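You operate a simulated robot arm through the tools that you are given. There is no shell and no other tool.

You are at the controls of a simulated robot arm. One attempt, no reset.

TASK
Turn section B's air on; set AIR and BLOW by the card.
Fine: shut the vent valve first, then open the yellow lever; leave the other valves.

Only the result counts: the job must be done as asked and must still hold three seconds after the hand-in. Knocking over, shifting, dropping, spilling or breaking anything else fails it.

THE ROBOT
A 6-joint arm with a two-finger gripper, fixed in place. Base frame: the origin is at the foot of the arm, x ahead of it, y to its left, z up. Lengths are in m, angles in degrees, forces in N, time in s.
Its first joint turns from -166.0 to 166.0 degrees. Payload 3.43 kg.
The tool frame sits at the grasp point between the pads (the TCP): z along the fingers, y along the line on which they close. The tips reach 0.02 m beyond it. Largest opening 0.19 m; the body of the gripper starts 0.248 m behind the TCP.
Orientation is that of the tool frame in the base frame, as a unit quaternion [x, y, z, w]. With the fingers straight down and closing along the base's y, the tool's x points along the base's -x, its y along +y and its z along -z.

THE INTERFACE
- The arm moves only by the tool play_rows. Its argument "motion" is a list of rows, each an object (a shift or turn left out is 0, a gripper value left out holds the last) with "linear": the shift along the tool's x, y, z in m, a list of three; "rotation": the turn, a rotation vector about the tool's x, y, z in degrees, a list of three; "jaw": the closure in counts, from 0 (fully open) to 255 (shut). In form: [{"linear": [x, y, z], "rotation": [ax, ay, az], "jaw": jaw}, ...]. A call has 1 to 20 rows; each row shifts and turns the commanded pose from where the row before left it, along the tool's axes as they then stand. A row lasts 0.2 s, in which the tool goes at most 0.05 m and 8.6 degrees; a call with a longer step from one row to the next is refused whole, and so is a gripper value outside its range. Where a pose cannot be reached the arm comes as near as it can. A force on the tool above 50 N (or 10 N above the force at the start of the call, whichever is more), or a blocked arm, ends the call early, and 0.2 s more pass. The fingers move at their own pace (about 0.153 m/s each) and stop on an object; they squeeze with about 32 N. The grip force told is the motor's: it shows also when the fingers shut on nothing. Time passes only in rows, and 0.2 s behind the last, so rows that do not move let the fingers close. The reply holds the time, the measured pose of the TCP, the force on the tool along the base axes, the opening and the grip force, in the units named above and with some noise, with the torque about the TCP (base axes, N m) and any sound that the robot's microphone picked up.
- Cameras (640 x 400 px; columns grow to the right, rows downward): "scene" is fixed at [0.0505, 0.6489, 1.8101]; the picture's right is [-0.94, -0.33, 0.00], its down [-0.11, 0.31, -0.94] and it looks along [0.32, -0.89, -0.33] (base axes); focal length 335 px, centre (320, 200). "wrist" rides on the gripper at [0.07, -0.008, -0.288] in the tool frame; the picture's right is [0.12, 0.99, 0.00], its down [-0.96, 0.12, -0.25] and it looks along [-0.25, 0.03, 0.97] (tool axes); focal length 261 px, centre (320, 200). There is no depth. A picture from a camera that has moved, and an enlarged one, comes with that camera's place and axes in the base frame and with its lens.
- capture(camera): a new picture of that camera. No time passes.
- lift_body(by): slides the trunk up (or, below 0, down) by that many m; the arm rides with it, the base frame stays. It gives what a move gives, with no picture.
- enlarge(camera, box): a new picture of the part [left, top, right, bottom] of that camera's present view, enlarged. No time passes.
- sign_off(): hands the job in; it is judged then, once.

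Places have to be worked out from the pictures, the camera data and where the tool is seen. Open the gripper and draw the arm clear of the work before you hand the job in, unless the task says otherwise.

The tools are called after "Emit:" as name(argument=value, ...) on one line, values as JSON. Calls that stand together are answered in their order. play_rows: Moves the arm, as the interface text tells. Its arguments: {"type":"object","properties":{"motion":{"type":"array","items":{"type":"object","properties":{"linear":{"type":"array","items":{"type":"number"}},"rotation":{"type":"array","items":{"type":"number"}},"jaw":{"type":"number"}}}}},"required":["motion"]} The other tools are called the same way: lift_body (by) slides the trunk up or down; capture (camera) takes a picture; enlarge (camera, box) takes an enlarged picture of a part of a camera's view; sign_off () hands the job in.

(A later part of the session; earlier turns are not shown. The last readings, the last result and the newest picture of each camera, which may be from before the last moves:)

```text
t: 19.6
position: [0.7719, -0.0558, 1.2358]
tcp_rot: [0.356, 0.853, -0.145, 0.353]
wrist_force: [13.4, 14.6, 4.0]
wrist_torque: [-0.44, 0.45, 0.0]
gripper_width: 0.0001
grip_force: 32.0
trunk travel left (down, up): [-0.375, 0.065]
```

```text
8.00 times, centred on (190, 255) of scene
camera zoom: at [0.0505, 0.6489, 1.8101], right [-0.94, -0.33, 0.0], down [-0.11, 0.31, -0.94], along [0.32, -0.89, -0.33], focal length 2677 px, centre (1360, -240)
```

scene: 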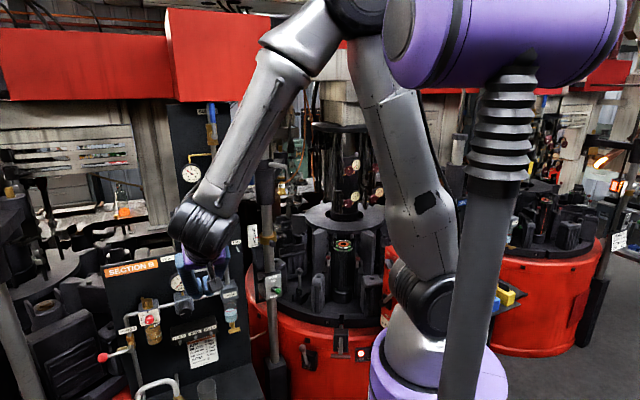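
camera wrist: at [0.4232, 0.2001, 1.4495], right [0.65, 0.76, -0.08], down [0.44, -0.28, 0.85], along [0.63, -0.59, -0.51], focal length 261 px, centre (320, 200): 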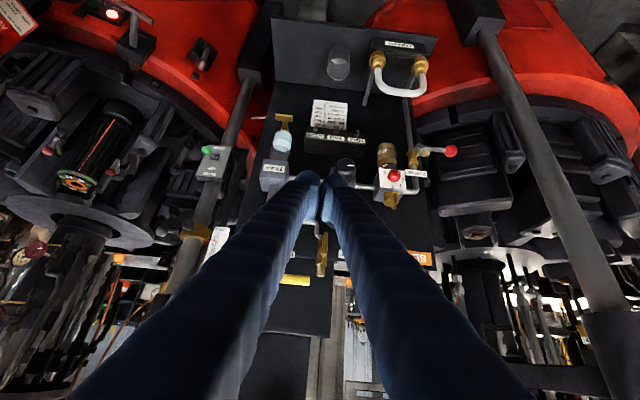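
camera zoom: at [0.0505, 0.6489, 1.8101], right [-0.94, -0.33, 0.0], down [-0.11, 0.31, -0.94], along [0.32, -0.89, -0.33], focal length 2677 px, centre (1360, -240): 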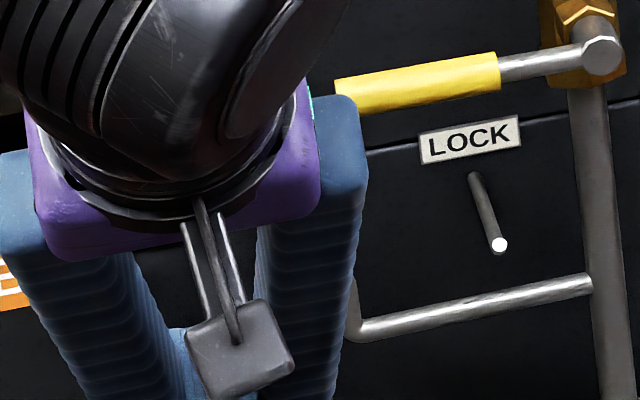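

Contact is now at z≈1.266 (good leverage), 20 N so far. I push on right in small steps.

Emit:
play_rows(motion=[{"linear": [0, -0.003, 0]}, {"linear": [0, -0.003, 0]}, {}])

Emit:
enlarge(camera="scene", box=[160, 230, 220, 280])

```text
t: 20.3
position: [0.7712, -0.0548, 1.2384]
tcp_rot: [0.353, 0.854, -0.14, 0.354]
wrist_force: [17.1, 14.3, -10.3]
wrist_torque: [-0.02, 0.18, 0.08]
gripper_width: 0.0
grip_force: 31.6
trunk travel left (down, up): [-0.375, 0.065]
stopped in row 3: the force on the tool passed its limit at 52 N (the readings are from after the stop); the commanded pose is now the measured one
```

```text
8.00 times, centred on (190, 255) of scene
camera zoom: at [0.0505, 0.6489, 1.8101], right [-0.94, -0.33, 0.0], down [-0.11, 0.31, -0.94], along [0.32, -0.89, -0.33], focal length 2677 px, centre (1360, -240)
```

zoom: 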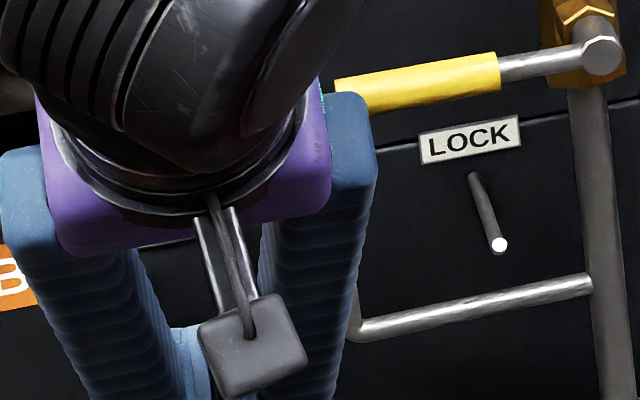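

52 N rightward with good leverage and no motion: that is the stop side. So it closes leftward (clockwise); I retract, go round to the right side of the handle at the same low height.

Emit:
play_rows(motion=[{"linear": [0, 0.012, 0]}, {"linear": [0.0212, 0, -0.0212]}, {"linear": [0.0212, 0, -0.0212]}, {"linear": [0, -0.035, 0]}, {"linear": [0, -0.035, 0]}, {"linear": [0, -0.0245, 0]}, {}])

Emit:
enlarge(camera="wrist", box=[240, 150, 400, 270])

Emit:
enlarge(camera="scene", box=[160, 230, 240, 290])

```text
t: 21.9
position: [0.6677, -0.074, 1.238]
tcp_rot: [0.355, 0.853, -0.142, 0.355]
wrist_force: [-0.7, -0.2, 0.4]
wrist_torque: [0.02, -0.01, 0.01]
gripper_width: 0.0001
grip_force: 31.6
trunk travel left (down, up): [-0.375, 0.065]
```

```text
3.33 times, centred on (320, 210) of wrist
camera zoom: at [0.4816, 0.0975, 1.3909], right [0.64, 0.76, -0.08], down [0.43, -0.28, 0.86], along [0.63, -0.58, -0.51], focal length 869 px, centre (320, 167)
```

zoom: 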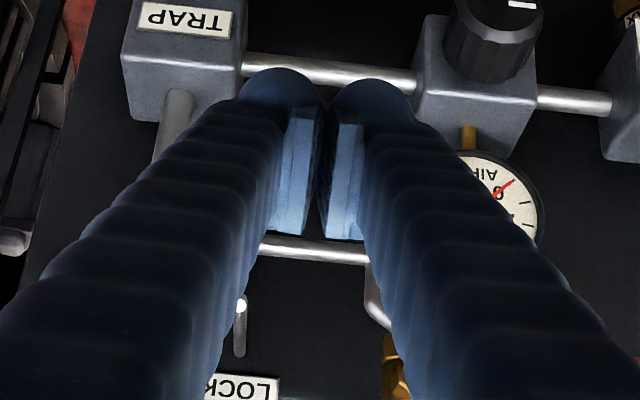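

```text
6.67 times, centred on (200, 260) of scene
camera zoom: at [0.0505, 0.6489, 1.8101], right [-0.94, -0.33, 0.0], down [-0.11, 0.31, -0.94], along [0.32, -0.89, -0.33], focal length 2231 px, centre (1120, -200)
```

zoom: 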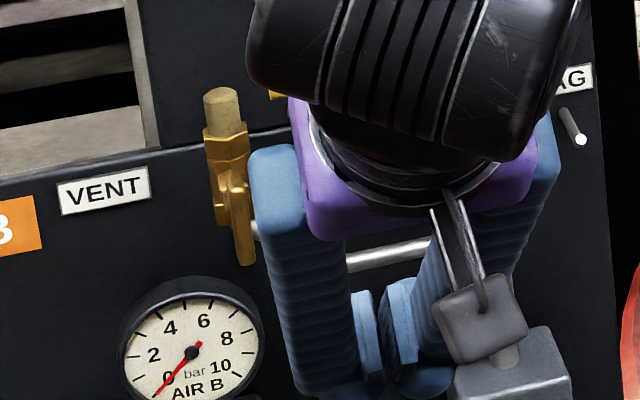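

The handle is unchanged (still down). I shift to l≈0.432 so the hull stays left of the LOCK pin, then advance to f≈0.58 next to the handle's right side.

Emit:
play_rows(motion=[{"linear": [0, 0.012, 0]}, {"linear": [-0.0195, 0, 0.0195]}, {"linear": [-0.0195, 0, 0.0195]}, {}])

Emit:
enlarge(camera="scene", box=[160, 230, 240, 290])

Emit:
enlarge(camera="wrist", box=[240, 150, 400, 270])

```text
t: 22.9
position: [0.7136, -0.1042, 1.2393]
tcp_rot: [0.355, 0.853, -0.144, 0.355]
wrist_force: [-0.2, -0.1, -0.3]
wrist_torque: [-0.02, -0.01, 0.02]
gripper_width: 0.0001
grip_force: 31.7
trunk travel left (down, up): [-0.375, 0.065]
```

```text
6.67 times, centred on (200, 260) of scene
camera zoom: at [0.0505, 0.6489, 1.8101], right [-0.94, -0.33, 0.0], down [-0.11, 0.31, -0.94], along [0.32, -0.89, -0.33], focal length 2231 px, centre (1120, -200)
```

zoom: 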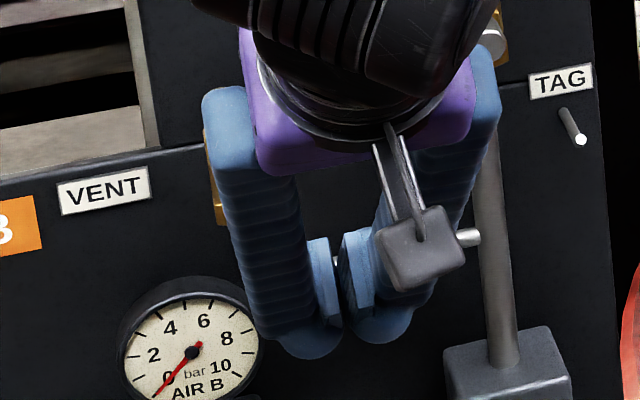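

```text
3.33 times, centred on (320, 210) of wrist
camera zoom: at [0.5275, 0.0675, 1.3923], right [0.64, 0.76, -0.08], down [0.43, -0.28, 0.86], along [0.63, -0.58, -0.51], focal length 869 px, centre (320, 167)
```

zoom: 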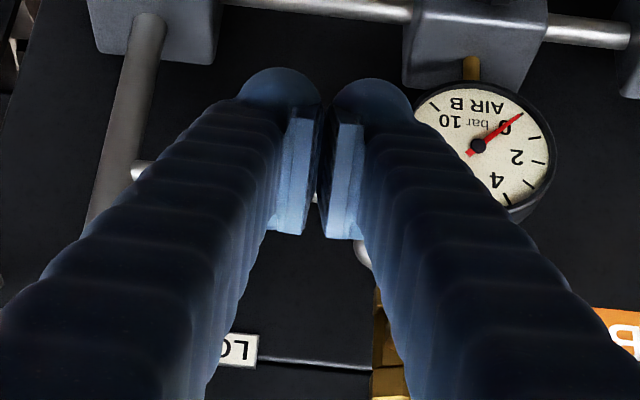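

In place on the right side (TCP l 0.431). I push left in small steps and read the force and contact height.

Emit:
play_rows(motion=[{"linear": [0, 0.003, 0]}, {"linear": [0, 0.003, 0]}, {"linear": [0, 0.003, 0]}, {"linear": [0, 0.003, 0]}])

Emit:
enlarge(camera="scene", box=[160, 230, 240, 290])

```text
t: 23.9
position: [0.7233, -0.0965, 1.2388]
tcp_rot: [0.354, 0.853, -0.143, 0.355]
wrist_force: [-2.7, -1.1, 0.5]
wrist_torque: [0.01, -0.01, 0.02]
gripper_width: 0.0
grip_force: 32.4
trunk travel left (down, up): [-0.375, 0.065]
```

```text
6.67 times, centred on (200, 260) of scene
camera zoom: at [0.0505, 0.6489, 1.8101], right [-0.94, -0.33, 0.0], down [-0.11, 0.31, -0.94], along [0.32, -0.89, -0.33], focal length 2231 px, centre (1120, -200)
```

zoom: 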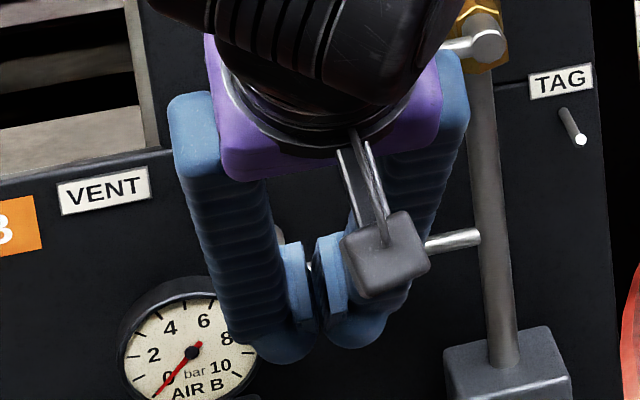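

Only ~3 N so far at l 0.443. I keep pushing left.

Emit:
play_rows(motion=[{"linear": [0, 0.003, 0]}, {"linear": [0, 0.003, 0]}, {"linear": [0, 0.003, 0]}])

Emit:
enlarge(camera="wrist", box=[240, 150, 400, 270])

```text
t: 24.7
position: [0.7297, -0.0891, 1.2381]
tcp_rot: [0.354, 0.853, -0.142, 0.355]
wrist_force: [-0.1, 0.3, -0.6]
wrist_torque: [-0.03, 0.05, 0.02]
gripper_width: 0.0
grip_force: 32.3
trunk travel left (down, up): [-0.375, 0.065]
```

```text
3.33 times, centred on (320, 210) of wrist
camera zoom: at [0.5438, 0.0823, 1.3923], right [0.64, 0.76, -0.07], down [0.43, -0.28, 0.86], along [0.63, -0.58, -0.51], focal length 869 px, centre (320, 167)
```

zoom: 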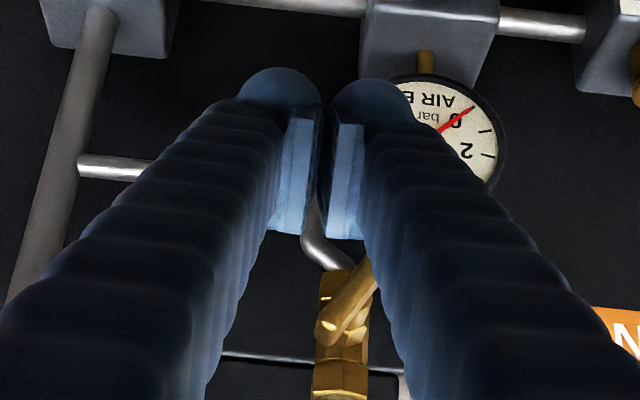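

The handle is swinging left (about 35° now). I raise the fingers 12 mm to keep leverage and continue pushing left.

Emit:
play_rows(motion=[{"linear": [-0.0085, 0, -0.0085]}, {"linear": [0, 0.004, 0]}, {"linear": [0, 0.004, 0]}, {"linear": [0, 0.004, 0]}, {"linear": [0, 0.004, 0]}])

Emit:
enlarge(camera="wrist", box=[240, 150, 400, 270])

Emit:
enlarge(camera="scene", box=[160, 230, 240, 290])

```text
t: 25.9
position: [0.7415, -0.0781, 1.2507]
tcp_rot: [0.354, 0.853, -0.143, 0.356]
wrist_force: [-4.4, 2.0, -3.7]
wrist_torque: [-0.05, -0.05, 0.03]
gripper_width: 0.0
grip_force: 31.8
trunk travel left (down, up): [-0.375, 0.065]
```

```text
3.33 times, centred on (320, 210) of wrist
camera zoom: at [0.5549, 0.0936, 1.4047], right [0.64, 0.76, -0.08], down [0.43, -0.28, 0.86], along [0.63, -0.58, -0.51], focal length 869 px, centre (320, 167)
```

zoom: 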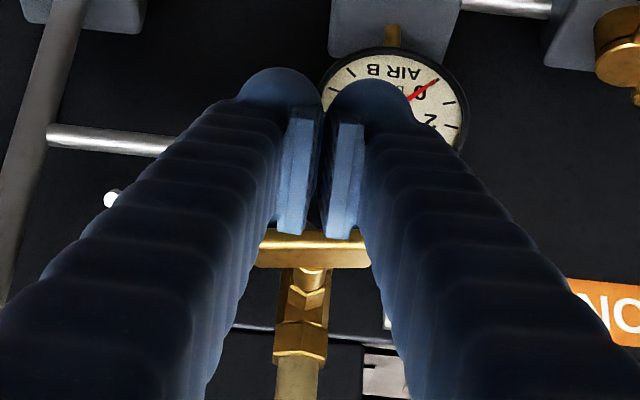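

```text
6.67 times, centred on (200, 260) of scene
camera zoom: at [0.0505, 0.6489, 1.8101], right [-0.94, -0.33, 0.0], down [-0.11, 0.31, -0.94], along [0.32, -0.89, -0.33], focal length 2231 px, centre (1120, -200)
```

zoom: 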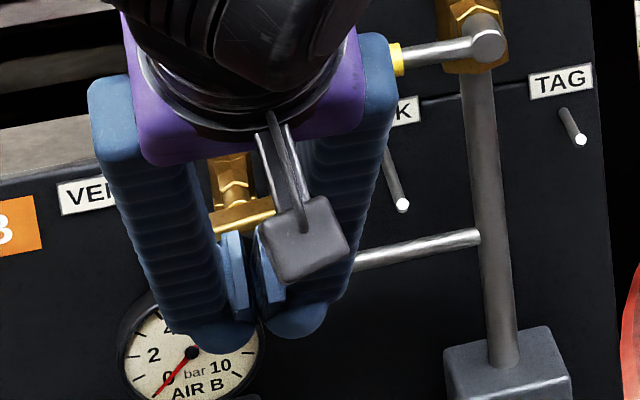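

The vent handle now looks horizontal. I drop slightly, retract, and check it unobstructed.

Emit:
play_rows(motion=[{"linear": [0.007, 0, 0.007]}, {"linear": [0.0245, 0, -0.0245]}, {"linear": [0.0245, 0, -0.0245]}, {"linear": [0.0245, 0, -0.0245], "jaw": 150}, {}])

Emit:
enlarge(camera="wrist", box=[240, 150, 400, 270])

Emit:
enlarge(camera="scene", box=[160, 230, 240, 290])

```text
t: 27.1
position: [0.6679, -0.0039, 1.2405]
tcp_rot: [0.355, 0.853, -0.143, 0.355]
wrist_force: [-0.4, 1.0, -0.3]
wrist_torque: [-0.02, 0.04, -0.05]
gripper_width: 0.0787
grip_force: 0.0
trunk travel left (down, up): [-0.375, 0.065]
```

```text
3.33 times, centred on (320, 210) of wrist
camera zoom: at [0.4821, 0.1676, 1.3934], right [0.64, 0.76, -0.08], down [0.43, -0.28, 0.86], along [0.63, -0.58, -0.51], focal length 869 px, centre (320, 167)
```

zoom: 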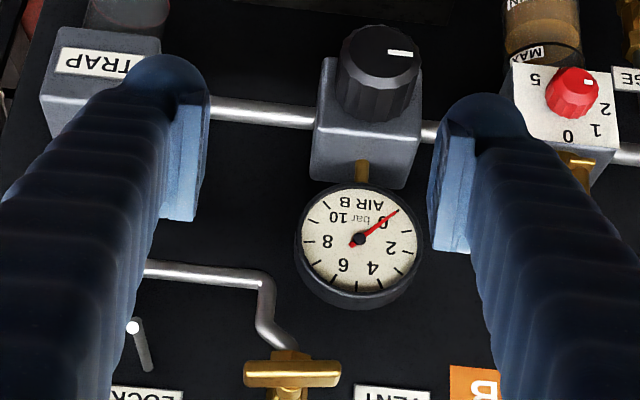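

```text
6.67 times, centred on (200, 260) of scene
camera zoom: at [0.0505, 0.6489, 1.8101], right [-0.94, -0.33, 0.0], down [-0.11, 0.31, -0.94], along [0.32, -0.89, -0.33], focal length 2231 px, centre (1120, -200)
```

zoom: 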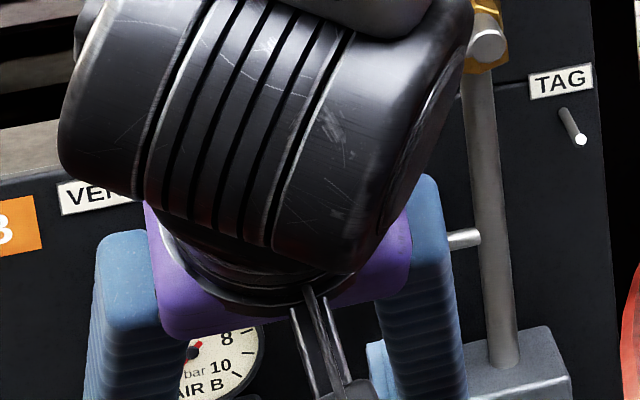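

The vent handle is a T-bar, now near horizontal. I zoom in to see whether it is fully square or slightly short of its stop.

Emit:
enlarge(camera="wrist", box=[280, 230, 360, 290])

```text
6.67 times, centred on (320, 260) of wrist
camera zoom: at [0.4821, 0.1676, 1.3934], right [0.64, 0.76, -0.08], down [0.43, -0.28, 0.86], along [0.63, -0.58, -0.51], focal length 1738 px, centre (320, -200)
```

zoom: 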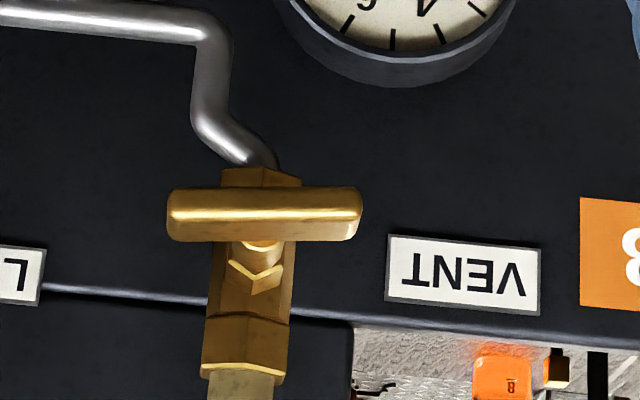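

The bar is about 6° short of square (pivot at l≈0.469, z≈1.279, half-length 0.021). I close the jaw, go under its left half, and push it up gently to its stop.

Emit:
play_rows(motion=[{"jaw": 255, "linear": [0, 0.02, 0]}, {"linear": [0, 0.021, 0]}, {"linear": [-0.0245, 0, 0.0245]}, {"linear": [-0.0245, 0, 0.0245]}, {"linear": [-0.0245, 0, 0.0245]}, {"linear": [-0.0021, 0, -0.0021]}, {"linear": [-0.0021, 0, -0.0021]}])

Emit:
enlarge(camera="wrist", box=[240, 150, 400, 270])

```text
t: 28.7
position: [0.7692, -0.0493, 1.2464]
tcp_rot: [0.354, 0.853, -0.142, 0.356]
wrist_force: [0.2, 0.4, 0.5]
wrist_torque: [-0.04, 0.02, -0.03]
gripper_width: 0.0001
grip_force: 31.5
trunk travel left (down, up): [-0.375, 0.065]
```

```text
3.33 times, centred on (320, 210) of wrist
camera zoom: at [0.5838, 0.1228, 1.3998], right [0.64, 0.76, -0.08], down [0.43, -0.28, 0.86], along [0.63, -0.58, -0.51], focal length 869 px, centre (320, 167)
```

zoom: 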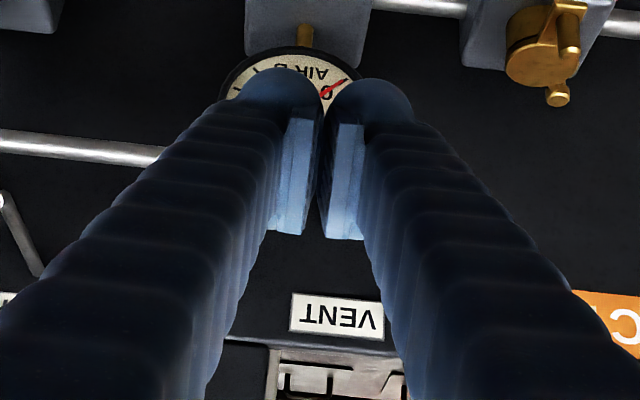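

At l 0.509, f 0.579, z 1.246, no contact yet. I raise in small steps toward z≈1.256.

Emit:
play_rows(motion=[{"linear": [-0.0018, 0, -0.0018]}, {"linear": [-0.0018, 0, -0.0018]}, {"linear": [-0.0018, 0, -0.0018]}, {"linear": [-0.0018, 0, -0.0018]}])

```text
t: 29.7
position: [0.7691, -0.0491, 1.2555]
tcp_rot: [0.354, 0.854, -0.143, 0.354]
wrist_force: [-4.0, 4.3, -10.0]
wrist_torque: [0.13, -0.23, -0.1]
gripper_width: 0.0
grip_force: 32.2
trunk travel left (down, up): [-0.375, 0.065]
```

Contact at l≈0.486 with ~11 N: resistance rising. I raise another 2–3 mm to confirm it's the stop, then retract and inspect.

Emit:
play_rows(motion=[{"linear": [-0.0014, 0, -0.0014]}, {}])

Emit:
play_rows(motion=[{"linear": [0.007, 0, 0.007]}, {"linear": [0.0245, 0, -0.0245]}, {"linear": [0.0245, 0, -0.0245]}, {"linear": [0.0245, -0.02, -0.0245], "jaw": 150}, {"linear": [0, -0.02, 0]}, {}])

Emit:
enlarge(camera="wrist", box=[280, 230, 360, 290])

```text
t: 30.3
position: [0.7687, -0.0491, 1.2562]
tcp_rot: [0.354, 0.854, -0.143, 0.354]
wrist_force: [-9.2, 4.8, -31.7]
wrist_torque: [0.61, -0.6, -0.23]
gripper_width: 0.0001
grip_force: 31.5
trunk travel left (down, up): [-0.375, 0.065]
```

```text
t: 31.7
position: [0.6651, -0.0054, 1.2504]
tcp_rot: [0.353, 0.854, -0.141, 0.356]
wrist_force: [0.1, -0.4, 0.1]
wrist_torque: [0.08, -0.03, 0.01]
gripper_width: 0.0783
grip_force: 0.1
trunk travel left (down, up): [-0.375, 0.065]
```

```text
6.67 times, centred on (320, 260) of wrist
camera zoom: at [0.4798, 0.1662, 1.4038], right [0.64, 0.76, -0.07], down [0.43, -0.28, 0.86], along [0.63, -0.58, -0.51], focal length 1738 px, centre (320, -200)
```

zoom: 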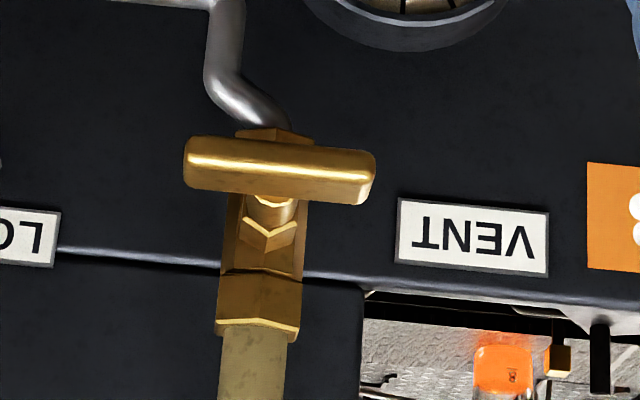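

The vent bar is now square and hit its stop at ~32 N: vent shut. Next the yellow lever: I close the jaw and position the fingertips just above it (f 0.58, l 0.431, z ~1.373) to test pushing it down (counter-clockwise = opening by the same convention).

Emit:
play_rows(motion=[{"jaw": 255, "linear": [-0.0292, -0.012, -0.0292]}, {"linear": [-0.0292, -0.012, -0.0292]}, {"linear": [-0.0292, -0.0115, -0.0292]}, {"linear": [-0.025, 0, 0.025]}, {"linear": [-0.025, 0, 0.025]}, {"linear": [-0.0245, 0, 0.0245]}, {}])

Emit:
enlarge(camera="wrist", box=[240, 150, 400, 270])

Emit:
enlarge(camera="scene", box=[160, 200, 260, 280])

```text
t: 33.3
position: [0.7165, -0.1067, 1.3723]
tcp_rot: [0.354, 0.853, -0.142, 0.356]
wrist_force: [-3.2, 1.3, 2.3]
wrist_torque: [0.0, 0.03, 0.03]
gripper_width: 0.0001
grip_force: 34.0
trunk travel left (down, up): [-0.375, 0.065]
```

```text
3.33 times, centred on (320, 210) of wrist
camera zoom: at [0.5307, 0.0653, 1.526], right [0.64, 0.76, -0.08], down [0.43, -0.28, 0.86], along [0.63, -0.58, -0.51], focal length 869 px, centre (320, 167)
```

zoom: 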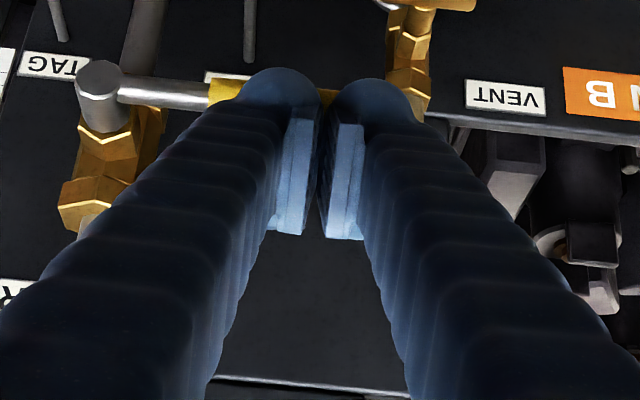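

```text
5.00 times, centred on (210, 240) of scene
camera zoom: at [0.0505, 0.6489, 1.8101], right [-0.94, -0.33, 0.0], down [-0.11, 0.31, -0.94], along [0.32, -0.89, -0.33], focal length 1673 px, centre (870, 0)
```

zoom: 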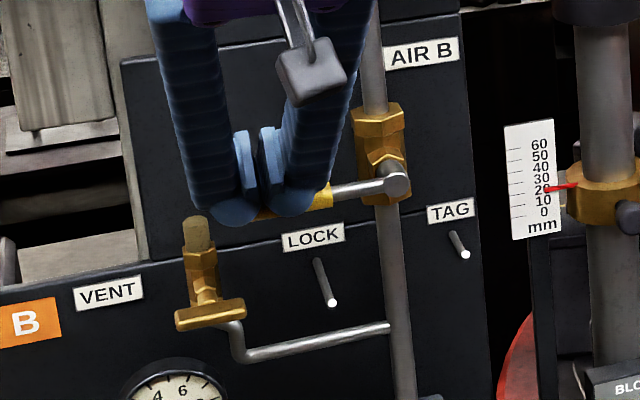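

The fingertips rest lightly on the lever's top. I push down ~12 mm in small steps to see whether it yields.

Emit:
play_rows(motion=[{"linear": [0.0028, 0, 0.0028]}, {"linear": [0.0028, 0, 0.0028]}, {"linear": [0.0028, 0, 0.0028]}])

Emit:
enlarge(camera="scene", box=[160, 200, 260, 280])

```text
t: 34.1
position: [0.7147, -0.1037, 1.3685]
tcp_rot: [0.354, 0.852, -0.141, 0.36]
wrist_force: [-22.3, 14.1, 19.9]
wrist_torque: [-0.04, 0.4, -0.16]
gripper_width: 0.0056
grip_force: 34.3
trunk travel left (down, up): [-0.375, 0.065]
stopped in row 3: the force on the tool passed its limit at 53 N (the readings are from after the stop); the commanded pose is now the measured one
```

```text
5.00 times, centred on (210, 240) of scene
camera zoom: at [0.0505, 0.6489, 1.8101], right [-0.94, -0.33, 0.0], down [-0.11, 0.31, -0.94], along [0.32, -0.89, -0.33], focal length 1673 px, centre (870, 0)
```

zoom: 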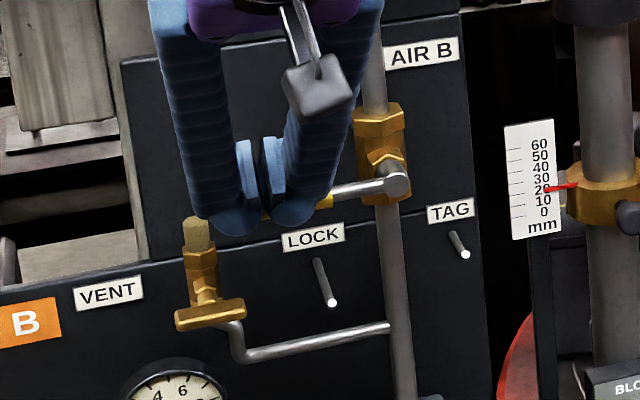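

The lever is against its stop downward (53 N, no motion), so it opens upward. I back off, retract, and come in underneath it.

Emit:
play_rows(motion=[{"linear": [-0.007, 0, -0.007]}, {"linear": [0.022, 0, -0.022]}, {"linear": [0.022, 0, -0.022]}, {"linear": [0.022, 0, -0.022]}, {"linear": [0.026, -0.008, 0.026]}, {"linear": [0.026, -0.009, 0.026]}, {"linear": [0.0068, 0, 0.0068]}, {}])

Emit:
enlarge(camera="wrist", box=[240, 150, 400, 270])

Emit:
enlarge(camera="scene", box=[160, 200, 260, 280])

```text
t: 35.9
position: [0.6408, -0.0536, 1.2914]
tcp_rot: [0.354, 0.852, -0.141, 0.357]
wrist_force: [-0.3, 0.4, 0.4]
wrist_torque: [0.06, -0.02, 0.01]
gripper_width: 0.0
grip_force: 34.6
trunk travel left (down, up): [-0.375, 0.065]
```

```text
3.33 times, centred on (320, 210) of wrist
camera zoom: at [0.4542, 0.119, 1.4445], right [0.64, 0.76, -0.07], down [0.43, -0.28, 0.86], along [0.64, -0.58, -0.51], focal length 869 px, centre (320, 167)
```

zoom: 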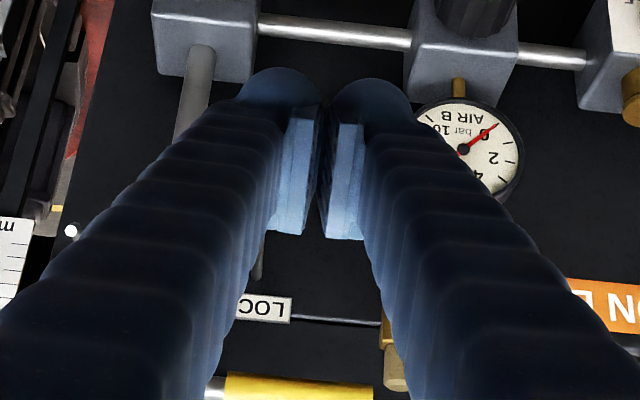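

```text
5.00 times, centred on (210, 240) of scene
camera zoom: at [0.0505, 0.6489, 1.8101], right [-0.94, -0.33, 0.0], down [-0.11, 0.31, -0.94], along [0.32, -0.89, -0.33], focal length 1673 px, centre (870, 0)
```

zoom: 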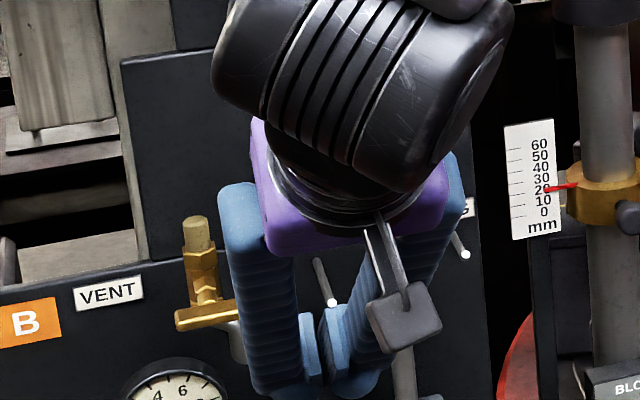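

Positioned below and behind the lever (f 0.491, l 0.415, z 1.291). I advance under it to f≈0.58, z≈1.305.

Emit:
play_rows(motion=[{"linear": [-0.0242, 0, 0.0178]}, {"linear": [-0.0242, 0, 0.0178]}, {"linear": [-0.0242, 0, 0.0178]}, {}])

Emit:
enlarge(camera="scene", box=[160, 200, 260, 280])

Emit:
enlarge(camera="wrist", box=[240, 150, 400, 270])

```text
t: 36.9
position: [0.7036, -0.1146, 1.3051]
tcp_rot: [0.353, 0.853, -0.141, 0.357]
wrist_force: [-0.3, -0.8, -0.1]
wrist_torque: [0.04, -0.02, 0.05]
gripper_width: 0.0
grip_force: 34.0
trunk travel left (down, up): [-0.375, 0.065]
```

```text
5.00 times, centred on (210, 240) of scene
camera zoom: at [0.0505, 0.6489, 1.8101], right [-0.94, -0.33, 0.0], down [-0.11, 0.31, -0.94], along [0.32, -0.89, -0.33], focal length 1673 px, centre (870, 0)
```

zoom: 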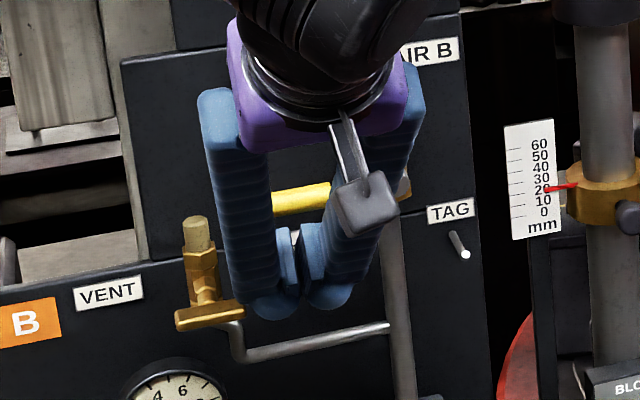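

```text
3.33 times, centred on (320, 210) of wrist
camera zoom: at [0.517, 0.0555, 1.458], right [0.64, 0.76, -0.07], down [0.43, -0.28, 0.86], along [0.64, -0.58, -0.51], focal length 869 px, centre (320, 167)
```

zoom: 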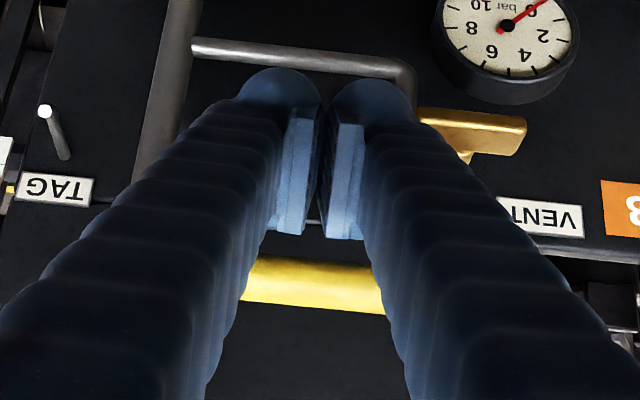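

Under the lever with a clear gap to the vent bar. I raise in small steps until it contacts and see whether the lever moves up.

Emit:
play_rows(motion=[{"linear": [-0.0035, 0, -0.0035]}, {"linear": [-0.0035, 0, -0.0035]}, {"linear": [-0.0028, 0, -0.0028]}, {"linear": [-0.0028, 0, -0.0028]}, {"linear": [-0.0021, 0, -0.0021]}])

Emit:
enlarge(camera="scene", box=[160, 200, 260, 280])

```text
t: 38.1
position: [0.7038, -0.1142, 1.3266]
tcp_rot: [0.354, 0.852, -0.141, 0.358]
wrist_force: [-4.6, 4.3, -3.5]
wrist_torque: [0.02, -0.11, 0.01]
gripper_width: 0.0
grip_force: 34.5
trunk travel left (down, up): [-0.375, 0.065]
```

```text
5.00 times, centred on (210, 240) of scene
camera zoom: at [0.0505, 0.6489, 1.8101], right [-0.94, -0.33, 0.0], down [-0.11, 0.31, -0.94], along [0.32, -0.89, -0.33], focal length 1673 px, centre (870, 0)
```

zoom: 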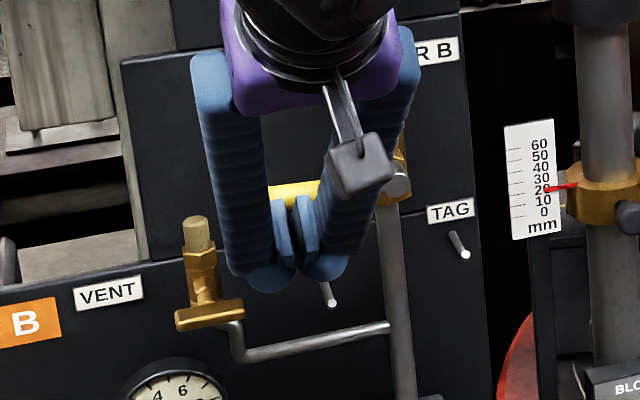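

Light contact (about 7 N). I keep raising, shifting slightly left for leverage.

Emit:
play_rows(motion=[{"linear": [-0.0028, 0.003, -0.0028]}, {"linear": [-0.0028, 0.003, -0.0028]}, {"linear": [-0.0028, 0.003, -0.0028]}])

Emit:
enlarge(camera="scene", box=[160, 200, 260, 280])

Emit:
enlarge(camera="wrist", box=[240, 150, 400, 270])

```text
t: 38.9
position: [0.7108, -0.1079, 1.3383]
tcp_rot: [0.355, 0.852, -0.141, 0.358]
wrist_force: [-5.7, 2.1, -4.5]
wrist_torque: [0.13, -0.14, -0.17]
gripper_width: 0.0001
grip_force: 34.7
trunk travel left (down, up): [-0.375, 0.065]
```

```text
5.00 times, centred on (210, 240) of scene
camera zoom: at [0.0505, 0.6489, 1.8101], right [-0.94, -0.33, 0.0], down [-0.11, 0.31, -0.94], along [0.32, -0.89, -0.33], focal length 1673 px, centre (870, 0)
```

zoom: 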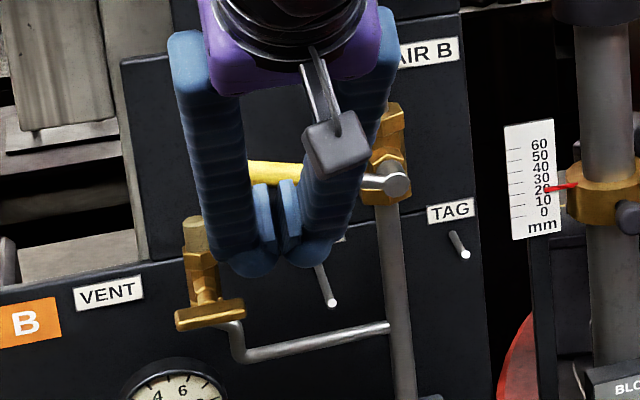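

```text
3.33 times, centred on (320, 210) of wrist
camera zoom: at [0.5228, 0.0634, 1.4906], right [0.64, 0.76, -0.07], down [0.43, -0.28, 0.86], along [0.64, -0.58, -0.51], focal length 869 px, centre (320, 167)
```

zoom: 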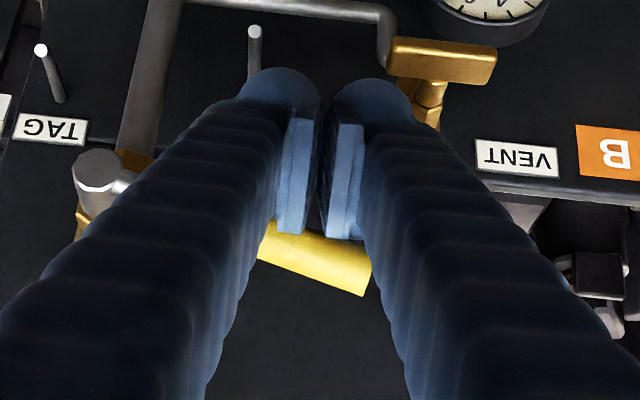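

The lever is swinging up (~20°). I follow its arc with the fingertips: up, then curving right.

Emit:
play_rows(motion=[{"linear": [-0.0037, 0.0007, -0.0037]}, {"linear": [-0.0037, 0.0007, -0.0037]}, {"linear": [-0.0037, 0.0006, -0.0037]}, {"linear": [-0.0029, -0.0027, -0.0029]}, {"linear": [-0.0029, -0.0027, -0.0029]}, {"linear": [-0.0029, -0.0026, -0.0029]}])

Emit:
enlarge(camera="scene", box=[160, 190, 260, 270])

Emit:
enlarge(camera="wrist", box=[240, 150, 400, 270])

```text
t: 40.3
position: [0.706, -0.1119, 1.3639]
tcp_rot: [0.354, 0.853, -0.143, 0.356]
wrist_force: [-2.9, 6.5, -1.3]
wrist_torque: [-0.03, -0.1, -0.2]
gripper_width: 0.0
grip_force: 34.7
trunk travel left (down, up): [-0.375, 0.065]
```

```text
5.00 times, centred on (210, 230) of scene
camera zoom: at [0.0505, 0.6489, 1.8101], right [-0.94, -0.33, 0.0], down [-0.11, 0.31, -0.94], along [0.32, -0.89, -0.33], focal length 1673 px, centre (870, 50)
```

zoom: 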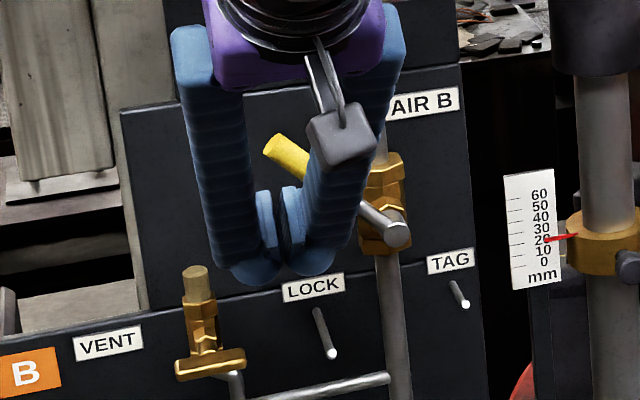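

```text
3.33 times, centred on (320, 210) of wrist
camera zoom: at [0.5194, 0.0598, 1.5182], right [0.64, 0.76, -0.07], down [0.43, -0.28, 0.86], along [0.64, -0.58, -0.51], focal length 869 px, centre (320, 167)
```

zoom: 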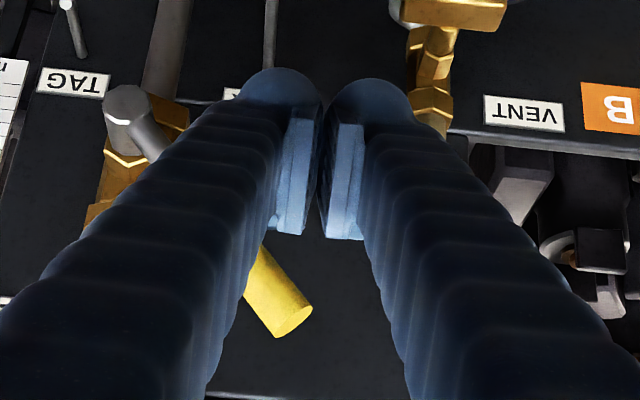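

The lever is around 45–50° and moving easily. I continue along the arc.

Emit:
play_rows(motion=[{"linear": [-0.0028, -0.0036, -0.0028]}, {"linear": [-0.0028, -0.0036, -0.0028]}, {"linear": [-0.0028, -0.0036, -0.0028]}, {"linear": [-0.0016, -0.0043, -0.0016]}, {"linear": [-0.0016, -0.0043, -0.0016]}, {"linear": [-0.0016, -0.0043, -0.0016]}])

Emit:
enlarge(camera="scene", box=[160, 190, 260, 270])

Emit:
enlarge(camera="wrist", box=[240, 150, 400, 270])

```text
t: 41.7
position: [0.6892, -0.1296, 1.3846]
tcp_rot: [0.354, 0.852, -0.142, 0.358]
wrist_force: [0.6, 2.7, -1.5]
wrist_torque: [-0.03, -0.01, 0.0]
gripper_width: 0.0
grip_force: 34.4
trunk travel left (down, up): [-0.375, 0.065]
```

```text
5.00 times, centred on (210, 230) of scene
camera zoom: at [0.0505, 0.6489, 1.8101], right [-0.94, -0.33, 0.0], down [-0.11, 0.31, -0.94], along [0.32, -0.89, -0.33], focal length 1673 px, centre (870, 50)
```

zoom: 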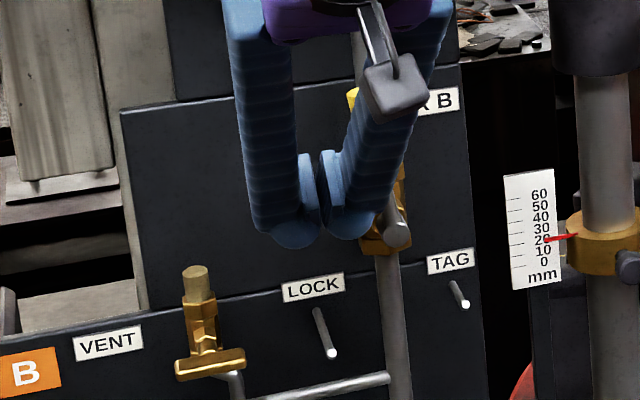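

```text
3.33 times, centred on (320, 210) of wrist
camera zoom: at [0.5016, 0.0421, 1.5377], right [0.64, 0.76, -0.07], down [0.43, -0.28, 0.86], along [0.64, -0.58, -0.51], focal length 869 px, centre (320, 167)
```

zoom: 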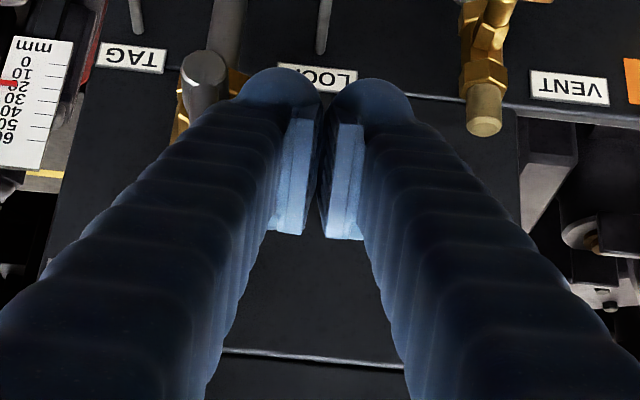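

Nearly vertical. I raise ~10 mm and push right in small steps to bring it to its stop.

Emit:
play_rows(motion=[{"linear": [-0.0064, 0, -0.0064]}, {"linear": [0, -0.004, 0]}, {"linear": [0, -0.004, 0]}, {"linear": [0, -0.003, 0]}])

Emit:
enlarge(camera="scene", box=[160, 190, 260, 270])

```text
t: 42.7
position: [0.6837, -0.1339, 1.3935]
tcp_rot: [0.353, 0.853, -0.14, 0.358]
wrist_force: [13.9, 16.5, 7.5]
wrist_torque: [-0.39, 0.24, 0.29]
gripper_width: 0.0
grip_force: 34.5
trunk travel left (down, up): [-0.375, 0.065]
```

```text
5.00 times, centred on (210, 230) of scene
camera zoom: at [0.0505, 0.6489, 1.8101], right [-0.94, -0.33, 0.0], down [-0.11, 0.31, -0.94], along [0.32, -0.89, -0.33], focal length 1673 px, centre (870, 50)
```

zoom: 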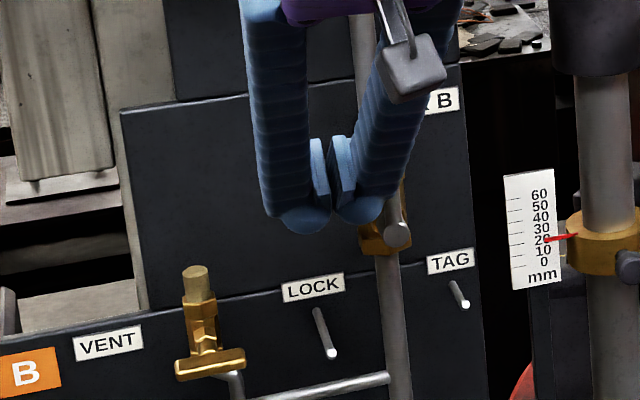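

21 N at good leverage: the lever is at its open stop. I ease off to the left, retract and inspect lever, gauge and surroundings.

Emit:
play_rows(motion=[{"linear": [0, 0.012, 0]}, {"linear": [0.0245, 0.01, -0.0245]}, {"linear": [0.0245, 0.02, -0.0245]}, {"linear": [0.0245, 0.02, -0.0245]}, {"linear": [0.0245, 0, -0.0245]}, {}])

Emit:
enlarge(camera="scene", box=[160, 200, 260, 300])

Emit:
capture(camera="wrist")

Emit:
capture(camera="scene")

```text
t: 44.1
position: [0.6252, 0.0017, 1.3937]
tcp_rot: [0.355, 0.852, -0.142, 0.357]
wrist_force: [0.8, 0.1, 0.6]
wrist_torque: [-0.02, -0.03, 0.02]
gripper_width: 0.0001
grip_force: 34.4
trunk travel left (down, up): [-0.375, 0.065]
```

```text
4.00 times, centred on (210, 250) of scene
camera zoom: at [0.0505, 0.6489, 1.8101], right [-0.94, -0.33, 0.0], down [-0.11, 0.31, -0.94], along [0.32, -0.89, -0.33], focal length 1339 px, centre (760, 0)
```

zoom: 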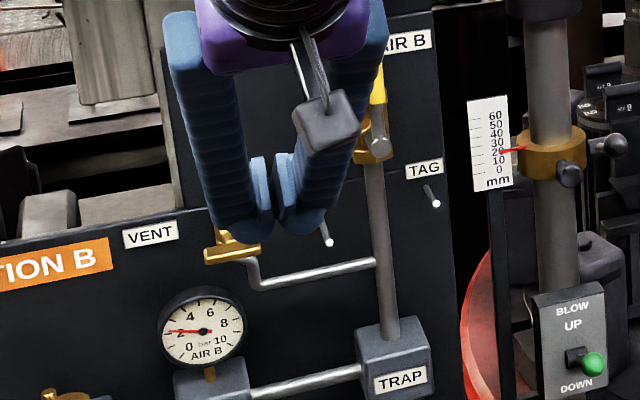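

```text
taken
camera wrist: at [0.439, 0.1734, 1.5461], right [0.64, 0.76, -0.07], down [0.43, -0.28, 0.86], along [0.64, -0.58, -0.51], focal length 261 px, centre (320, 200)
```

wrist: 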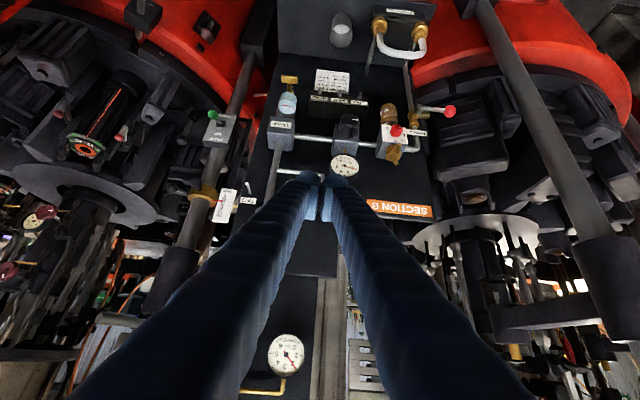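

```text
taken
```

scene: 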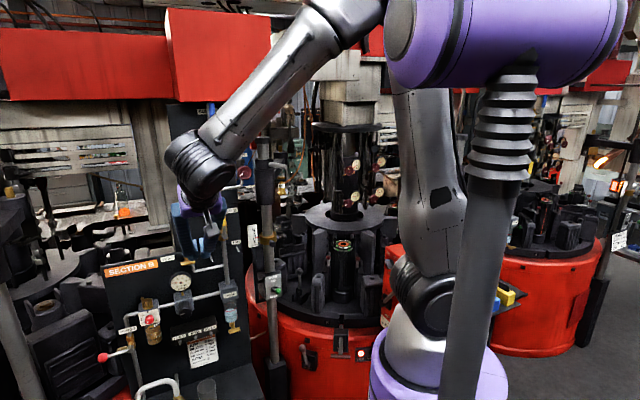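

Air is on: AIR B now shows roughly 2 bar. I zoom on all the gauges.

Emit:
enlarge(camera="scene", box=[165, 265, 205, 325])

Emit:
enlarge(camera="scene", box=[338, 150, 398, 188])

Emit:
enlarge(camera="scene", box=[338, 182, 398, 220])

Emit:
enlarge(camera="scene", box=[200, 190, 260, 260])

Emit:
enlarge(camera="wrist", box=[270, 60, 440, 220])

```text
6.67 times, centred on (185, 295) of scene
camera zoom: at [0.0505, 0.6489, 1.8101], right [-0.94, -0.33, 0.0], down [-0.11, 0.31, -0.94], along [0.32, -0.89, -0.33], focal length 2231 px, centre (1220, -433)
```

zoom: 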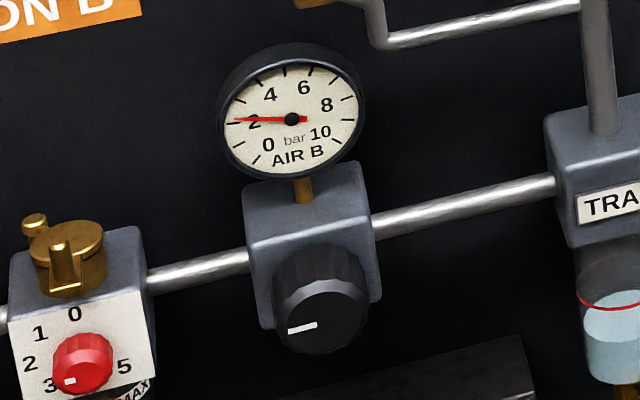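

```text
10.53 times, centred on (368, 169) of scene
camera zoom: at [0.0505, 0.6489, 1.8101], right [-0.94, -0.33, 0.0], down [-0.11, 0.31, -0.94], along [0.32, -0.89, -0.33], focal length 3523 px, centre (-185, 526)
```

zoom: 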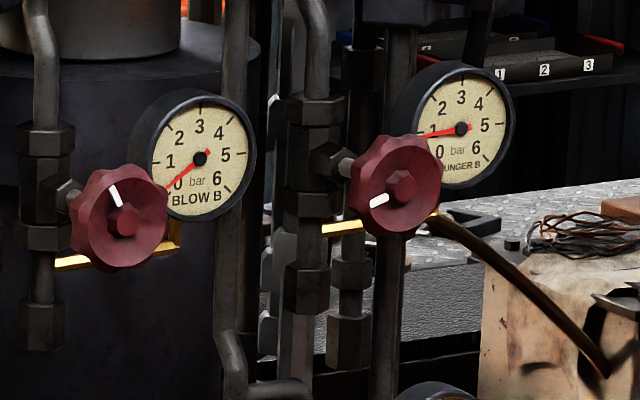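

```text
10.53 times, centred on (368, 201) of scene
camera zoom: at [0.0505, 0.6489, 1.8101], right [-0.94, -0.33, 0.0], down [-0.11, 0.31, -0.94], along [0.32, -0.89, -0.33], focal length 3523 px, centre (-185, 190)
```

zoom: 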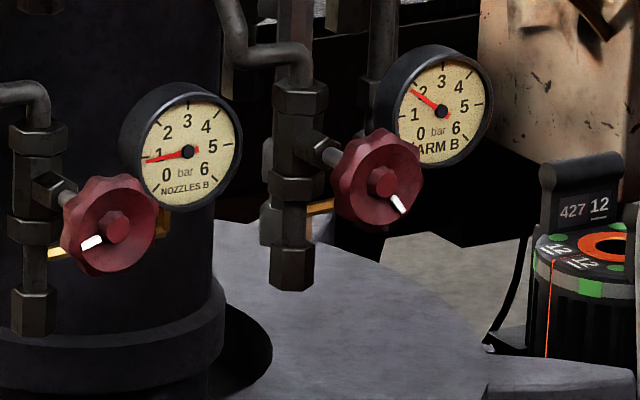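

```text
5.71 times, centred on (230, 225) of scene
camera zoom: at [0.0505, 0.6489, 1.8101], right [-0.94, -0.33, 0.0], down [-0.11, 0.31, -0.94], along [0.32, -0.89, -0.33], focal length 1912 px, centre (834, 57)
```

zoom: 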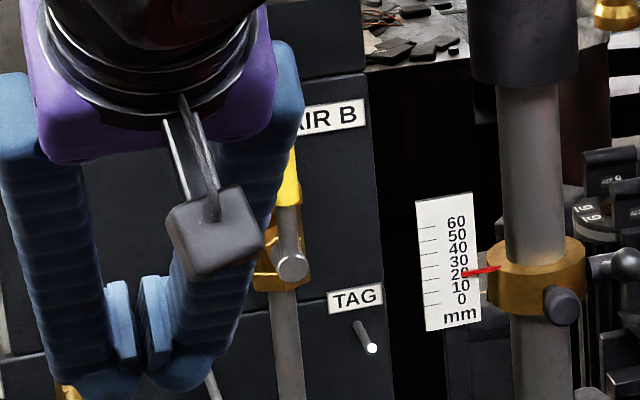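

```text
2.50 times, centred on (355, 140) of wrist
camera zoom: at [0.439, 0.1734, 1.5461], right [0.64, 0.76, -0.07], down [0.43, -0.28, 0.86], along [0.64, -0.58, -0.51], focal length 652 px, centre (232, 350)
```

zoom: 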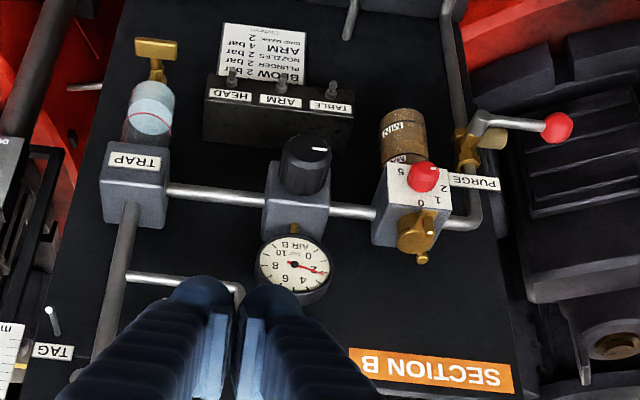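

AIR B reads about 2.4 bar and the downstream gauges show the card's proportions (plunger/nozzles ≈0.8, arm ≈1.6–1.8), so they scale with AIR; BLOW is near 0.2. Next I move in front of the AIR knob, jaw opened ~0.10 m, staying clear at f≈0.44.

Emit:
play_rows(motion=[{"linear": [0.0287, 0.0098, 0.0287], "jaw": 121}, {"linear": [0.0287, 0.0098, 0.0287]}, {"linear": [0.0287, 0.0098, 0.0287]}, {"linear": [0.0287, 0.0098, 0.0287]}, {"linear": [0.0287, 0.0098, 0.0287]}, {"linear": [0.0287, 0.0098, 0.0287]}, {}])

Emit:
capture(camera="wrist")

Emit:
capture(camera="scene")

```text
t: 45.7
position: [0.6697, 0.0471, 1.1535]
tcp_rot: [0.355, 0.852, -0.142, 0.358]
wrist_force: [-0.2, -0.6, 0.2]
wrist_torque: [0.0, 0.01, -0.01]
gripper_width: 0.0997
grip_force: 0.1
trunk travel left (down, up): [-0.375, 0.065]
```

```text
taken
camera wrist: at [0.483, 0.2187, 1.3056], right [0.64, 0.76, -0.07], down [0.43, -0.28, 0.86], along [0.64, -0.58, -0.51], focal length 261 px, centre (320, 200)
```

wrist: 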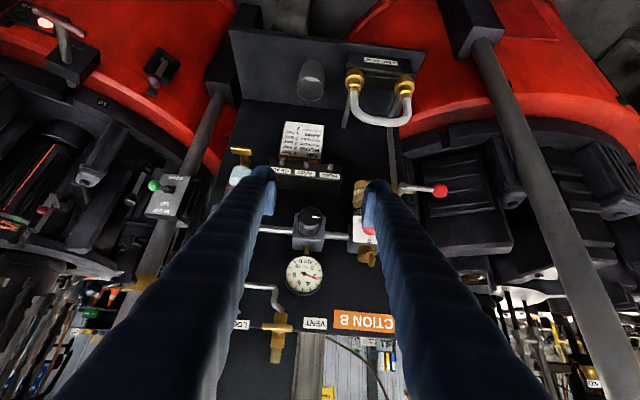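

```text
taken
```

scene: 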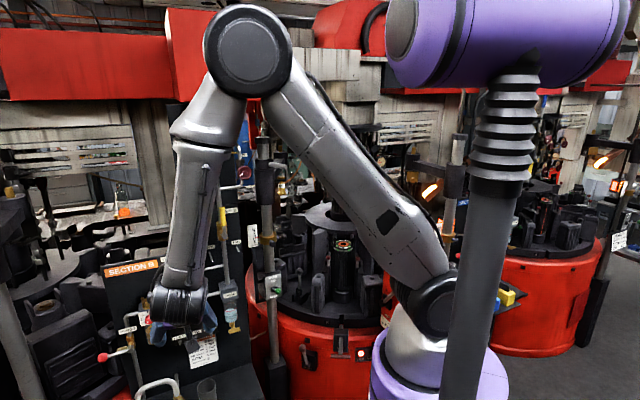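

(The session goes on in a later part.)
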